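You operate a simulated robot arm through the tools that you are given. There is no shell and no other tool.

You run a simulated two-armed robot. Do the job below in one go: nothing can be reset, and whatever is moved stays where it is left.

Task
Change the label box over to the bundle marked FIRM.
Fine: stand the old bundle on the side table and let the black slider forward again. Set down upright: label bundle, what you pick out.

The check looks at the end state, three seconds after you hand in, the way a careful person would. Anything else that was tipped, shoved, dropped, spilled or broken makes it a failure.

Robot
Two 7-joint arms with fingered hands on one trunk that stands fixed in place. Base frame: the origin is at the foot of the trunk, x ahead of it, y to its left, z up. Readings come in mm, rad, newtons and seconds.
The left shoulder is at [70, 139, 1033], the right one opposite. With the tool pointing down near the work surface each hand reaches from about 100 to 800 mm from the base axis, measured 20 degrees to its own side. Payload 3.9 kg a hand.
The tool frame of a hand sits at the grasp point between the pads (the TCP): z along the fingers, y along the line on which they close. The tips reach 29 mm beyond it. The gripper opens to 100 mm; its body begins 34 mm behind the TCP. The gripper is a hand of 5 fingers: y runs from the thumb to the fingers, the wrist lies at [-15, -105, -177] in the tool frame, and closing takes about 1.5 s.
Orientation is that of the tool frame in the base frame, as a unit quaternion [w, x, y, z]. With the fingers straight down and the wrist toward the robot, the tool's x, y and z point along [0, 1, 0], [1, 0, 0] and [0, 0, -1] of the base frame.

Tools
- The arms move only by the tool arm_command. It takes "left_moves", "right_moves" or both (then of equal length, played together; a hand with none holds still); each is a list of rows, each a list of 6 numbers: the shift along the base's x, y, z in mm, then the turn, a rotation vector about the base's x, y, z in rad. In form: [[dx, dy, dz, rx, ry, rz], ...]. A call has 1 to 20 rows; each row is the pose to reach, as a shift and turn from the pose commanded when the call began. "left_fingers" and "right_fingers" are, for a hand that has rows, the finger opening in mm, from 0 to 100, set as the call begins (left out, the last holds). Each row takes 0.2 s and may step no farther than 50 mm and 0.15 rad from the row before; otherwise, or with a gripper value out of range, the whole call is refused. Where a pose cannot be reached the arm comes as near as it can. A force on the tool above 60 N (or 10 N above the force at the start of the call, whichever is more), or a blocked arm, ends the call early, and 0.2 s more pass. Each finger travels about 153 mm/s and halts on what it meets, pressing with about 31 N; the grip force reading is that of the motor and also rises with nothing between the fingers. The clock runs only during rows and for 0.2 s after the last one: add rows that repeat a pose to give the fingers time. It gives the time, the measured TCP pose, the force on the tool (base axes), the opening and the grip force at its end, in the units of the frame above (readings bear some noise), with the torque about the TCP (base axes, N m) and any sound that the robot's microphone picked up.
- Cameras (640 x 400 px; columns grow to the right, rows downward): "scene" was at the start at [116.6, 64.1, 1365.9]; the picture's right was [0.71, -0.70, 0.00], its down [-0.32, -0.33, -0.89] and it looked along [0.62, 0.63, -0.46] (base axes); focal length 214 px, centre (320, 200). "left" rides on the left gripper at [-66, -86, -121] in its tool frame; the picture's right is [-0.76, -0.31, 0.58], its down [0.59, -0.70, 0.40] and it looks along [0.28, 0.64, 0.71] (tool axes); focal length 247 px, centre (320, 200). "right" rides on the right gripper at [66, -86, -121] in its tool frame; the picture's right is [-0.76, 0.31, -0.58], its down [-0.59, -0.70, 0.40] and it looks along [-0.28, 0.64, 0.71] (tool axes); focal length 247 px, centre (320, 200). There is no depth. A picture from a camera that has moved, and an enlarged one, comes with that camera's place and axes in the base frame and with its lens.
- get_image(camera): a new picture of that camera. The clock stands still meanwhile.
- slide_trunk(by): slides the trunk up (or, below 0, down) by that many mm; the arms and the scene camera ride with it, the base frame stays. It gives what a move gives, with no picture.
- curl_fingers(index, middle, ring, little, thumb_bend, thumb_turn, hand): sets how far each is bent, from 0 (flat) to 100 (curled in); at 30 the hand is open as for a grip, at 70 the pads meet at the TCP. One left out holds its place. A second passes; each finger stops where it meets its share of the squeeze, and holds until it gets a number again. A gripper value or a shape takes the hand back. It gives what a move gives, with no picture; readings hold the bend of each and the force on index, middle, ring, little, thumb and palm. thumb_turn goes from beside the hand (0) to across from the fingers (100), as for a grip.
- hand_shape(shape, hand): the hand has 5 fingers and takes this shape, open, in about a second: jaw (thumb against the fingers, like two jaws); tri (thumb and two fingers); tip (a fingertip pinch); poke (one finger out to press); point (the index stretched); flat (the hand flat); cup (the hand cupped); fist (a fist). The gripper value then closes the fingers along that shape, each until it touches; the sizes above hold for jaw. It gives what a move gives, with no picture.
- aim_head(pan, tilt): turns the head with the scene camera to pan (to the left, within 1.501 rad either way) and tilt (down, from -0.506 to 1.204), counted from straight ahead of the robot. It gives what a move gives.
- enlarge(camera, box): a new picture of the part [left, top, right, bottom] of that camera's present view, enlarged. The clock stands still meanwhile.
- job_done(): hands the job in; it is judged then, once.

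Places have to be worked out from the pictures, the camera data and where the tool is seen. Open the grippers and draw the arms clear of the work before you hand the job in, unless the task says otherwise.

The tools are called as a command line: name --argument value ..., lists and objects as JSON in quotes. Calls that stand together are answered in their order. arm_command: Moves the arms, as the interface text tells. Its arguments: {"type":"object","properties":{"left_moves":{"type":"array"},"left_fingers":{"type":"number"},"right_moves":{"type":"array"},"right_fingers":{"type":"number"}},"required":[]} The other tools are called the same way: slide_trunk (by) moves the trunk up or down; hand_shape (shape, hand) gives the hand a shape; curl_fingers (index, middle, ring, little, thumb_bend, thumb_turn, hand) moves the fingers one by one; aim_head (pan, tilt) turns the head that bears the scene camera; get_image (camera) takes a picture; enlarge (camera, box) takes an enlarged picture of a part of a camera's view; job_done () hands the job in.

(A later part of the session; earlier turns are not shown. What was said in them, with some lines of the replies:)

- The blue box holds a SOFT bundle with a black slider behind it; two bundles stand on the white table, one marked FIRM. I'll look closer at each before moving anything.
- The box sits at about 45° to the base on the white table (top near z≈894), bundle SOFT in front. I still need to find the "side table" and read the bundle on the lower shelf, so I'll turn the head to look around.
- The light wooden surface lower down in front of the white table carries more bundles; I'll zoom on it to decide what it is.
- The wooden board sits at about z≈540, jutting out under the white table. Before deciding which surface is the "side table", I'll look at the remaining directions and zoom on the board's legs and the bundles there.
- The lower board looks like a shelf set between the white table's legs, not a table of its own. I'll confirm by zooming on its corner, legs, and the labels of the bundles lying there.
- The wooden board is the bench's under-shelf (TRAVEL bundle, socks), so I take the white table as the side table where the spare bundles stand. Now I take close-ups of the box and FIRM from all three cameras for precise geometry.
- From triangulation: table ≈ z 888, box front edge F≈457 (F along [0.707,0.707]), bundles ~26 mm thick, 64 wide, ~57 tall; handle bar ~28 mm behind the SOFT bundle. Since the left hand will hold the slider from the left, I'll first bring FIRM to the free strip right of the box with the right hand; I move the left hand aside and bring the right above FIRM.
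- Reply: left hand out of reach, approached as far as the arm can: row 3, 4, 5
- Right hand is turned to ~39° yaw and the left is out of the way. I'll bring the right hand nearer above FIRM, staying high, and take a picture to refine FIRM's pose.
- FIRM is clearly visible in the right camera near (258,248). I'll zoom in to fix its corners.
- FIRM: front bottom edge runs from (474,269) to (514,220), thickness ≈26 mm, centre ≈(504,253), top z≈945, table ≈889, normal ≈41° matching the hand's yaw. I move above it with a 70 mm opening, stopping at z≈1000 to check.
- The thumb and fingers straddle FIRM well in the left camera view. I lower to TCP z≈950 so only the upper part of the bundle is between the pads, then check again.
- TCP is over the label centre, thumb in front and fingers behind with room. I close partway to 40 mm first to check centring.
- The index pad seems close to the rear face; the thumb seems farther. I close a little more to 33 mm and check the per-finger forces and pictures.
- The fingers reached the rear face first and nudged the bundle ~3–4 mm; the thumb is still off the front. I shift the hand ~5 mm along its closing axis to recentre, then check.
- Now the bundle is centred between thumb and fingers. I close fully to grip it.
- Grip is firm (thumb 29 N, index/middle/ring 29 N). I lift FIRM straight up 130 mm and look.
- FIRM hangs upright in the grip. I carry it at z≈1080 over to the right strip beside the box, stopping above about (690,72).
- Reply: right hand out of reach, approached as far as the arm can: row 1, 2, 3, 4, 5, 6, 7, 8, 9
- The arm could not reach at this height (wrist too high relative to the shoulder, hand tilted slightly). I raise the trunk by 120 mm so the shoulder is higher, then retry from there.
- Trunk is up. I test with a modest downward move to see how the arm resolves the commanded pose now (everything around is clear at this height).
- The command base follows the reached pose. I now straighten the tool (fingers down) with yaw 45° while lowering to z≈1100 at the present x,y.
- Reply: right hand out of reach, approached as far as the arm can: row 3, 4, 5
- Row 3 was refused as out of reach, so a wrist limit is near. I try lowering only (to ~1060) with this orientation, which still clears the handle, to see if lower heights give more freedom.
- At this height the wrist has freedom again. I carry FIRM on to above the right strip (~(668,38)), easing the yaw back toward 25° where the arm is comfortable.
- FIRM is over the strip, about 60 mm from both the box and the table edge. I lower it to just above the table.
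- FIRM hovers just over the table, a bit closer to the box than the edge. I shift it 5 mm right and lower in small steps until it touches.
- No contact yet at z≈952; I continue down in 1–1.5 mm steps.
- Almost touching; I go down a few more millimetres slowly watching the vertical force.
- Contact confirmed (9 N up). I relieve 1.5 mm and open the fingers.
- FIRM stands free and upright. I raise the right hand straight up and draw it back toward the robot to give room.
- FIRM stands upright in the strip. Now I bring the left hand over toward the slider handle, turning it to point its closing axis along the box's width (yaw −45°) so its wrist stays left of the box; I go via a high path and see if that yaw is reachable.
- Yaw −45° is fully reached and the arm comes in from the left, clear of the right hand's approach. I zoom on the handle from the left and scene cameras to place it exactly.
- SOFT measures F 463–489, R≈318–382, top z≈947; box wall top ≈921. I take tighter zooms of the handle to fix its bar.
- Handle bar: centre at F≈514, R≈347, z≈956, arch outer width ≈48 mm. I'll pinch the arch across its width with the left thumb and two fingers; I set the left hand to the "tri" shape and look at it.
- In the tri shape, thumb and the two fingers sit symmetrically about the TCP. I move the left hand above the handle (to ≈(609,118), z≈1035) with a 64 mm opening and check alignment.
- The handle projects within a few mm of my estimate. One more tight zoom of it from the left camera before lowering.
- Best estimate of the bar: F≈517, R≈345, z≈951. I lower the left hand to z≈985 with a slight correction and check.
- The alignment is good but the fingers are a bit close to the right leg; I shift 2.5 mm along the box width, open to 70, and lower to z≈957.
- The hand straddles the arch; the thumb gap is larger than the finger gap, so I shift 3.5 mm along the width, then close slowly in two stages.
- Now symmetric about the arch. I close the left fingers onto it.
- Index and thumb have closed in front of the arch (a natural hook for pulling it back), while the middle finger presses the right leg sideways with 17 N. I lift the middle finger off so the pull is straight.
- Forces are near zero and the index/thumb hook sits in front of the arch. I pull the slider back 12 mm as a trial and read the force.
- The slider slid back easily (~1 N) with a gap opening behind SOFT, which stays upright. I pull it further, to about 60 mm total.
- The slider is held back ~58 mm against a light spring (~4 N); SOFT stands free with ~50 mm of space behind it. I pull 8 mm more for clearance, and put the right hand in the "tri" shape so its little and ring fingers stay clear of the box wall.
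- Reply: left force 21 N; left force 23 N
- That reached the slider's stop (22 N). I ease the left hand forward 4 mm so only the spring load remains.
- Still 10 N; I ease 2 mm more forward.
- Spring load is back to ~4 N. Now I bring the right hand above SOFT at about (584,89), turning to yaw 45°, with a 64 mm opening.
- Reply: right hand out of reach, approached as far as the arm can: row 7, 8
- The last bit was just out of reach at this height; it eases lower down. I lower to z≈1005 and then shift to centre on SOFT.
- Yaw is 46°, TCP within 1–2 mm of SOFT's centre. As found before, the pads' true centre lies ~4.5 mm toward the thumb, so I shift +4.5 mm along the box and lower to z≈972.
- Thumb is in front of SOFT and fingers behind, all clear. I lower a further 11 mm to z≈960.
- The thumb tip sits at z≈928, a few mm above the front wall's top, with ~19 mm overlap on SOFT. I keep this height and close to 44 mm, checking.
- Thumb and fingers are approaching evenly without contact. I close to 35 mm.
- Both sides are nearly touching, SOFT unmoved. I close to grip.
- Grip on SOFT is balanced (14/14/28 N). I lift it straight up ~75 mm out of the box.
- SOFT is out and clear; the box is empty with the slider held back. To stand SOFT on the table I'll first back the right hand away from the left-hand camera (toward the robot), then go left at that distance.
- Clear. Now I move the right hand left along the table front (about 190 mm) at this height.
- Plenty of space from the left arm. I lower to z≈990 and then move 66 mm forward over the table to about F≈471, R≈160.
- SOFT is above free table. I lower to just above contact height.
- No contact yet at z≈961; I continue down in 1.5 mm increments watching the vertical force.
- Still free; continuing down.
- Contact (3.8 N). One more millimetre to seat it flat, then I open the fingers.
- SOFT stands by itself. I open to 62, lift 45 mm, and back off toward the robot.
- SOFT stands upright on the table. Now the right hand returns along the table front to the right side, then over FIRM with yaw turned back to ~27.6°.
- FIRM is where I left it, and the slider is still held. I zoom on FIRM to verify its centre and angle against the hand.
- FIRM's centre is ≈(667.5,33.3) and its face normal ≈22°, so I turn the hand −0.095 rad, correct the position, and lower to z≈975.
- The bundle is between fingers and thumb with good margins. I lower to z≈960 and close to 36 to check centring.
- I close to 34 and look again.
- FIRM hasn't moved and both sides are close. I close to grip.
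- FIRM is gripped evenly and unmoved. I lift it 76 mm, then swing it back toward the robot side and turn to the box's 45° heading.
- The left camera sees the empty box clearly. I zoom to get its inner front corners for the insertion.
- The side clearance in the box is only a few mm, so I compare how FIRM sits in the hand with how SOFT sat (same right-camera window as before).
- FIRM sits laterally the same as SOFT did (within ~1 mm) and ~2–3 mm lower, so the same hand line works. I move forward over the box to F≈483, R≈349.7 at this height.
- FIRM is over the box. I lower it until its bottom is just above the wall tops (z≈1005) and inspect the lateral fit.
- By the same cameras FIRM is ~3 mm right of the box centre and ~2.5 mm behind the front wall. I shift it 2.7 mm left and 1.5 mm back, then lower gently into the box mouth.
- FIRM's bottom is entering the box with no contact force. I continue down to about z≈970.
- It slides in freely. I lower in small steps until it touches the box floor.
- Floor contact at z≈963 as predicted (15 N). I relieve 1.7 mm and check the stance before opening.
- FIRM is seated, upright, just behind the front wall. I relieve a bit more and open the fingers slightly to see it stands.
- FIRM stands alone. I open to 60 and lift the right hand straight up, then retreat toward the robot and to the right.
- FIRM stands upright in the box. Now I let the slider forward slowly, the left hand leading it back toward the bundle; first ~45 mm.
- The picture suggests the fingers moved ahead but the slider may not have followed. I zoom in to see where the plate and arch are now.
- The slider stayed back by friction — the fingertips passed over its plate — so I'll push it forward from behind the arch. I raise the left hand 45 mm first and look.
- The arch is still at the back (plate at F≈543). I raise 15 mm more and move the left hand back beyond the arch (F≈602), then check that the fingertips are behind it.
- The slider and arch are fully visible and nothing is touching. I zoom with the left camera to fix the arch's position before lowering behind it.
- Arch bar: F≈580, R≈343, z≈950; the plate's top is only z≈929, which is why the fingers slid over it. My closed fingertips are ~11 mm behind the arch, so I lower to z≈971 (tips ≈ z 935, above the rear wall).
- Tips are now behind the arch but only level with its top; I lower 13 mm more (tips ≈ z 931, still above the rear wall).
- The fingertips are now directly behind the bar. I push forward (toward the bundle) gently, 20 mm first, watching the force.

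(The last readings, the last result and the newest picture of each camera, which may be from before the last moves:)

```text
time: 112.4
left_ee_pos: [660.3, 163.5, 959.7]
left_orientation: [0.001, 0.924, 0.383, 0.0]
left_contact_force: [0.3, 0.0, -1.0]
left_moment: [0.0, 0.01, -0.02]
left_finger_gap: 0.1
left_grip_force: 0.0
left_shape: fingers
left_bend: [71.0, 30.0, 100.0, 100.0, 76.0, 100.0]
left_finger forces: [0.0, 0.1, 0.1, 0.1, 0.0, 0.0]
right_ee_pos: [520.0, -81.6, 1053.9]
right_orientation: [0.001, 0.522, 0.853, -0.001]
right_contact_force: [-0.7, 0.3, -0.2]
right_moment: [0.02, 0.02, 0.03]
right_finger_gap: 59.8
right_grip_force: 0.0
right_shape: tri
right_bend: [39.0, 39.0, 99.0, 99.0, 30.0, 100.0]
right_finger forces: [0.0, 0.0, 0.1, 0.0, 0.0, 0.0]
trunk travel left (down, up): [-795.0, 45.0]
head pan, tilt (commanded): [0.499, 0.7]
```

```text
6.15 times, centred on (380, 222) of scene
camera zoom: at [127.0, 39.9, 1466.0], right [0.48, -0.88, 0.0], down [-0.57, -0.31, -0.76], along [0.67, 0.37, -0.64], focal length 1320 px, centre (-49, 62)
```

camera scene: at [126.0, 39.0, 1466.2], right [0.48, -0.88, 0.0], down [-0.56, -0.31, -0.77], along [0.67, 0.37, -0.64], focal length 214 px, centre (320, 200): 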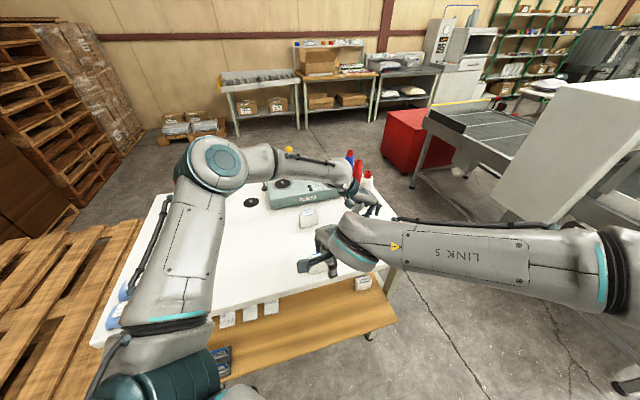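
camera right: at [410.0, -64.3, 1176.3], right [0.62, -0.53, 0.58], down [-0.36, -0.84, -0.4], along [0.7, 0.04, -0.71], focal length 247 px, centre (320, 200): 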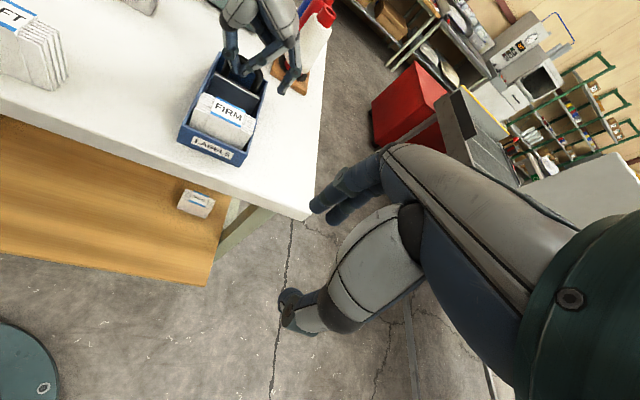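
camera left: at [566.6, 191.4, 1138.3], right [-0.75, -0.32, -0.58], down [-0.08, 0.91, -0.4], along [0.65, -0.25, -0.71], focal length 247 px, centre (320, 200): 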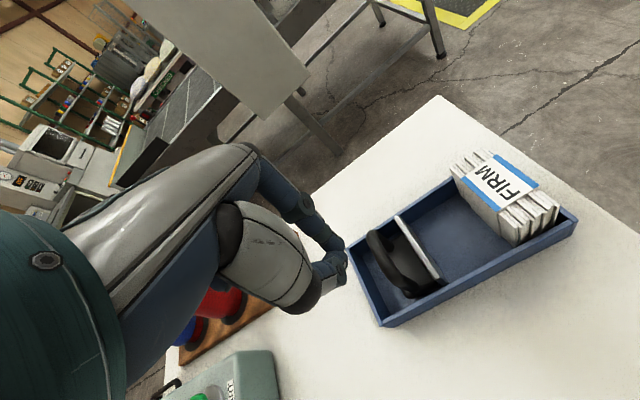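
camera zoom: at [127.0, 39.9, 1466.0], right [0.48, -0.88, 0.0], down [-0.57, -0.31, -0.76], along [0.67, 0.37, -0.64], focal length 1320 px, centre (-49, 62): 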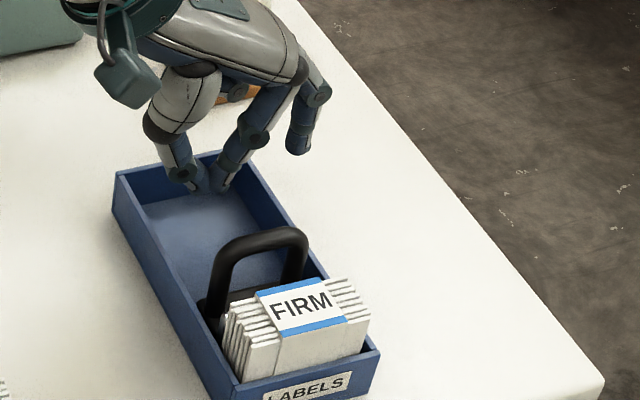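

The nudge freed the slider from its rear catch and it sprang forward against FIRM. I raise the left hand clear and inspect the result.

arm_command --left_moves '[[0, 0, 12, 0, 0, 0], [0, 0, 30, 0, 0, 0], [0, 0, 55, 0, 0, 0], [0, 0, 85, 0, 0, 0], [0, 0, 115, 0, 0, 0], [-5, 30, 130, 0, 0, 0], [-15, 60, 140, 0, 0, 0.08], [-30, 90, 150, 0, 0, 0.18], [-50, 120, 160, 0, 0, 0.28], [-70, 150, 170, 0, 0, 0.38], [-90, 180, 180, 0, 0, 0.48], [-115, 205, 190, 0, 0, 0.58], [-140, 225, 195, 0, 0, 0.68], [-170, 245, 200, 0, 0, 0.78]]'

enlarge --camera "scene" --box '[350, 205, 420, 265]'

enlarge --camera "right" --box '[160, 40, 280, 160]'

get_image --camera "scene"

```text
time: 115.4
left_ee_pos: [486.6, 407.9, 1159.9]
left_orientation: [0.002, 0.708, 0.706, 0.001]
left_contact_force: [0.1, 0.2, 0.7]
left_moment: [0.01, 0.01, 0.02]
left_finger_gap: 0.0
left_grip_force: 0.0
left_shape: fingers
left_bend: [71.0, 30.0, 100.0, 100.0, 76.0, 100.0]
left_finger forces: [0.0, 0.1, 0.0, 0.1, 0.0, 0.0]
right_ee_pos: [517.1, -81.9, 1055.2]
right_orientation: [0.003, 0.522, 0.853, 0.0]
right_contact_force: [0.2, -0.7, 0.6]
right_moment: [0.01, -0.01, -0.02]
right_finger_gap: 59.7
right_grip_force: 0.2
right_shape: tri
right_bend: [39.0, 39.0, 99.0, 99.0, 30.0, 100.0]
right_finger forces: [0.1, 0.0, 0.1, 0.0, 0.1, 0.1]
trunk travel left (down, up): [-795.0, 45.0]
head pan, tilt (commanded): [0.499, 0.7]
```

```text
6.67 times, centred on (385, 235) of scene
camera zoom: at [126.1, 39.3, 1466.2], right [0.48, -0.88, 0.0], down [-0.56, -0.31, -0.77], along [0.67, 0.37, -0.64], focal length 1430 px, centre (-113, -33)
```

zoom: 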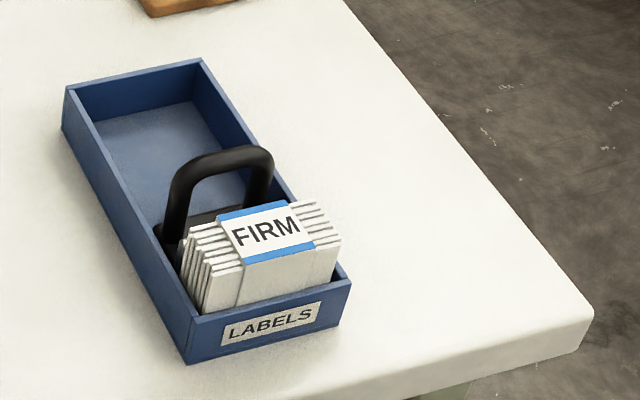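

```text
3.33 times, centred on (220, 100) of right
camera zoom: at [410.6, -63.2, 1176.2], right [0.62, -0.53, 0.58], down [-0.36, -0.85, -0.4], along [0.7, 0.04, -0.71], focal length 823 px, centre (653, 533)
```

zoom: 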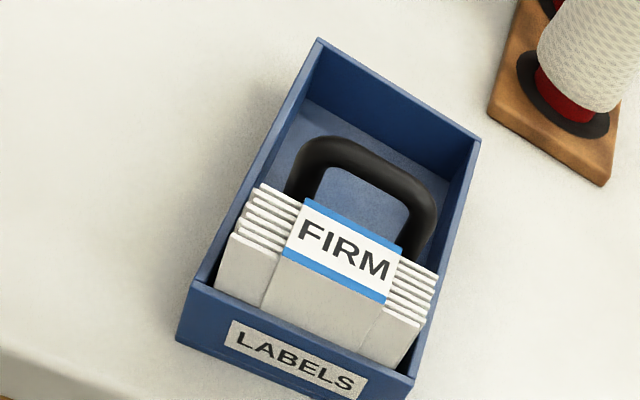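

```text
taken
camera scene: at [126.1, 39.3, 1466.2], right [0.48, -0.88, 0.0], down [-0.56, -0.31, -0.77], along [0.67, 0.37, -0.64], focal length 214 px, centre (320, 200)
```

scene: 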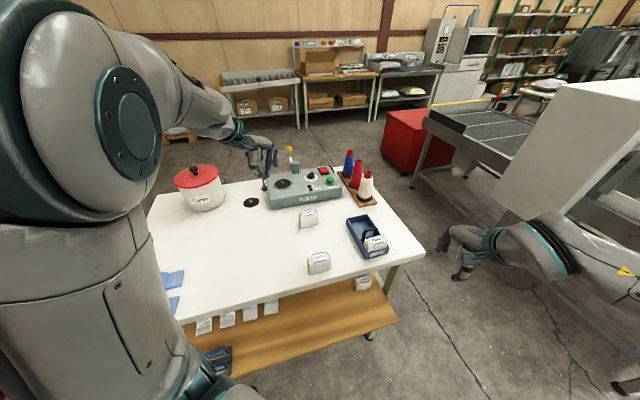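

FIRM stands in the box with the slider against it, SOFT and MEDIUM stand on the table. The left hand is near the winder's rods, so I check its surroundings before withdrawing it.

enlarge --camera "scene" --box '[190, 110, 350, 220]'

get_image --camera "left"

```text
3.64 times, centred on (270, 165) of scene
camera zoom: at [126.1, 39.3, 1466.2], right [0.48, -0.88, 0.0], down [-0.56, -0.31, -0.77], along [0.67, 0.37, -0.64], focal length 780 px, centre (502, 327)
```

zoom: 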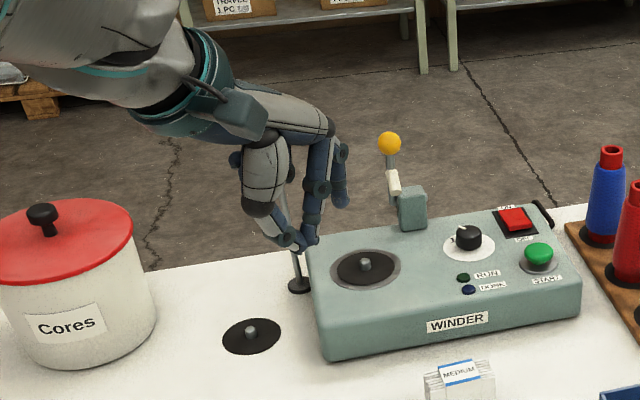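

```text
taken
camera left: at [400.5, 342.5, 1280.8], right [-0.31, -0.76, -0.58], down [-0.7, 0.59, -0.4], along [0.64, 0.28, -0.71], focal length 247 px, centre (320, 200)
```

left: 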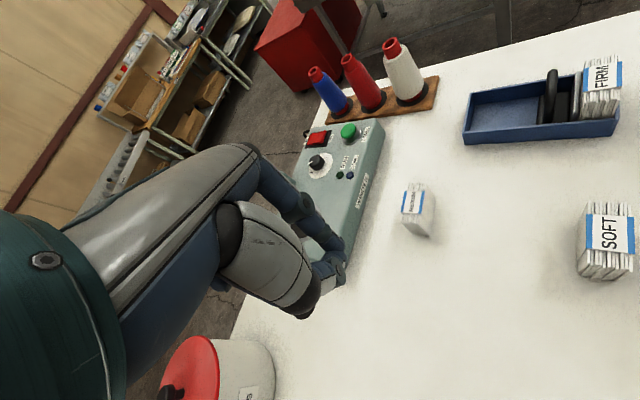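

The winder's rods are far behind; the left hand is clear. I withdraw both hands to open air and open them.

arm_command --left_moves '[[-20, 4, 15, 0, 0, 0], [-45, 8, 30, 0, 0, 0.05], [-70, 12, 45, 0, 0, 0.1], [-95, 16, 60, 0, 0, 0.15], [-120, 20, 70, 0, 0, 0.2], [-140, 24, 80, 0, 0, 0.25]]' --right_moves '[[-15, -10, 5, 0, 0, 0], [-35, -25, 10, 0, 0, 0], [-55, -40, 15, 0, 0, 0], [-75, -55, 20, 0, 0, 0], [-95, -70, 25, 0, 0, 0], [-110, -80, 30, 0, 0, 0]]'

hand_shape --shape "jaw" --hand "left"

hand_shape --shape "jaw" --hand "right"

get_image --camera "scene"

enlarge --camera "scene" --box '[280, 190, 430, 290]'

```text
time: 116.8
left_ee_pos: [352.9, 447.0, 1236.0]
left_orientation: [0.005, 0.615, 0.788, -0.004]
left_contact_force: [-0.7, -0.1, 0.1]
left_moment: [-0.02, 0.03, 0.02]
left_finger_gap: 0.0
left_grip_force: 0.1
left_shape: fingers
left_bend: [71.0, 30.0, 100.0, 100.0, 76.0, 100.0]
left_finger forces: [0.0, 0.1, 0.0, 0.1, 0.0, 0.0]
left hand out of reach, approached as far as the arm can: row 5, 6
right_ee_pos: [407.8, -161.8, 1084.1]
right_orientation: [0.002, 0.522, 0.853, 0.0]
right_contact_force: [-0.2, -0.5, 0.2]
right_moment: [-0.02, 0.01, -0.01]
right_finger_gap: 59.8
right_grip_force: 0.1
right_shape: tri
right_bend: [39.0, 39.0, 99.0, 99.0, 30.0, 100.0]
right_finger forces: [0.0, 0.0, 0.0, 0.1, 0.0, 0.0]
trunk travel left (down, up): [-795.0, 45.0]
head pan, tilt (commanded): [0.499, 0.7]
```

```text
time: 117.7
left_ee_pos: [353.3, 448.6, 1236.1]
left_orientation: [0.003, 0.615, 0.789, -0.005]
left_contact_force: [-0.4, -0.1, -1.1]
left_moment: [-0.02, 0.0, 0.0]
left_finger_gap: 99.8
left_grip_force: 0.1
left_shape: jaw
left_bend: [30.0, 30.0, 30.0, 30.0, 30.0, 98.0]
left_finger forces: [0.0, 0.1, 0.0, 0.0, 0.0, 0.0]
right_ee_pos: [407.8, -161.7, 1084.1]
right_orientation: [0.001, 0.521, 0.853, -0.001]
right_contact_force: [0.6, 0.6, 0.5]
right_moment: [-0.03, 0.02, -0.04]
right_finger_gap: 59.9
right_grip_force: 0.2
right_shape: tri
right_bend: [39.0, 39.0, 99.0, 99.0, 30.0, 100.0]
right_finger forces: [0.0, 0.1, 0.0, 0.0, 0.1, 0.0]
trunk travel left (down, up): [-795.0, 45.0]
head pan, tilt (commanded): [0.499, 0.7]
```

```text
time: 118.6
left_ee_pos: [353.9, 447.9, 1235.9]
left_orientation: [0.004, 0.615, 0.789, -0.005]
left_contact_force: [-0.6, -0.3, 0.1]
left_moment: [0.02, 0.0, -0.02]
left_finger_gap: 99.8
left_grip_force: 0.1
left_shape: jaw
left_bend: [30.0, 30.0, 30.0, 30.0, 30.0, 98.0]
left_finger forces: [0.0, 0.0, 0.0, 0.0, 0.0, 0.0]
right_ee_pos: [408.8, -161.7, 1084.9]
right_orientation: [0.002, 0.521, 0.853, -0.001]
right_contact_force: [0.2, 0.6, -0.6]
right_moment: [0.01, -0.01, -0.01]
right_finger_gap: 99.9
right_grip_force: 0.0
right_shape: jaw
right_bend: [30.0, 30.0, 30.0, 30.0, 30.0, 98.0]
right_finger forces: [0.1, 0.1, 0.0, 0.0, 0.0, 0.0]
trunk travel left (down, up): [-795.0, 45.0]
head pan, tilt (commanded): [0.499, 0.7]
```

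```text
taken
camera scene: at [126.9, 39.7, 1466.1], right [0.48, -0.88, 0.0], down [-0.57, -0.31, -0.76], along [0.67, 0.37, -0.64], focal length 214 px, centre (320, 200)
```

scene: 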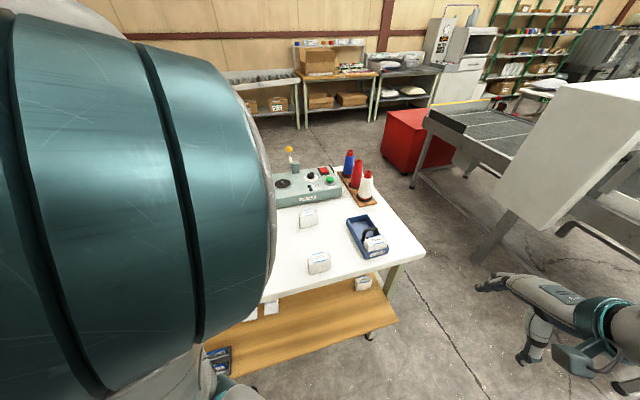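

```text
4.00 times, centred on (355, 240) of scene
camera zoom: at [126.9, 39.7, 1466.1], right [0.48, -0.88, 0.0], down [-0.57, -0.31, -0.76], along [0.67, 0.37, -0.64], focal length 858 px, centre (180, 40)
```

zoom: 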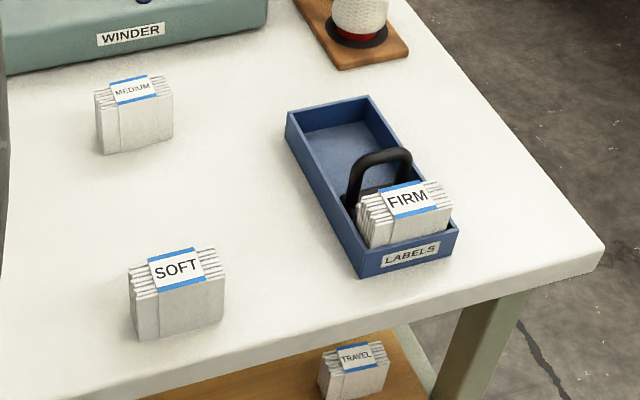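

Final check: FIRM stands in the label box with the black slider pressed forward against it, SOFT stands upright on the table, MEDIUM and everything else are undisturbed, and both hands are open and clear. I hand the job in.

job_done

```text
The job is handed in.
```

The label box now holds the FIRM bundle, standing upright at the front with the black slider forward against it. The old SOFT bundle stands upright on the white table, to the left of the box.

- **Side table:** I took the white table to be the side table. It is the only table in reach, and the wooden board below it looks like its under-shelf.
- **Slider:** It caught at the back when I pulled it to the end of its travel. I nudged it from behind and it sprang forward onto FIRM, which stayed upright.
- **Staging FIRM:** I first set FIRM on the free strip to the right of the box, because the left hand had to hold the slider back during the swap.

In the last picture MEDIUM and the other things in view looked undisturbed. Both hands were open and clear of the work when I handed in. The trunk is still 120 mm higher than at the start.
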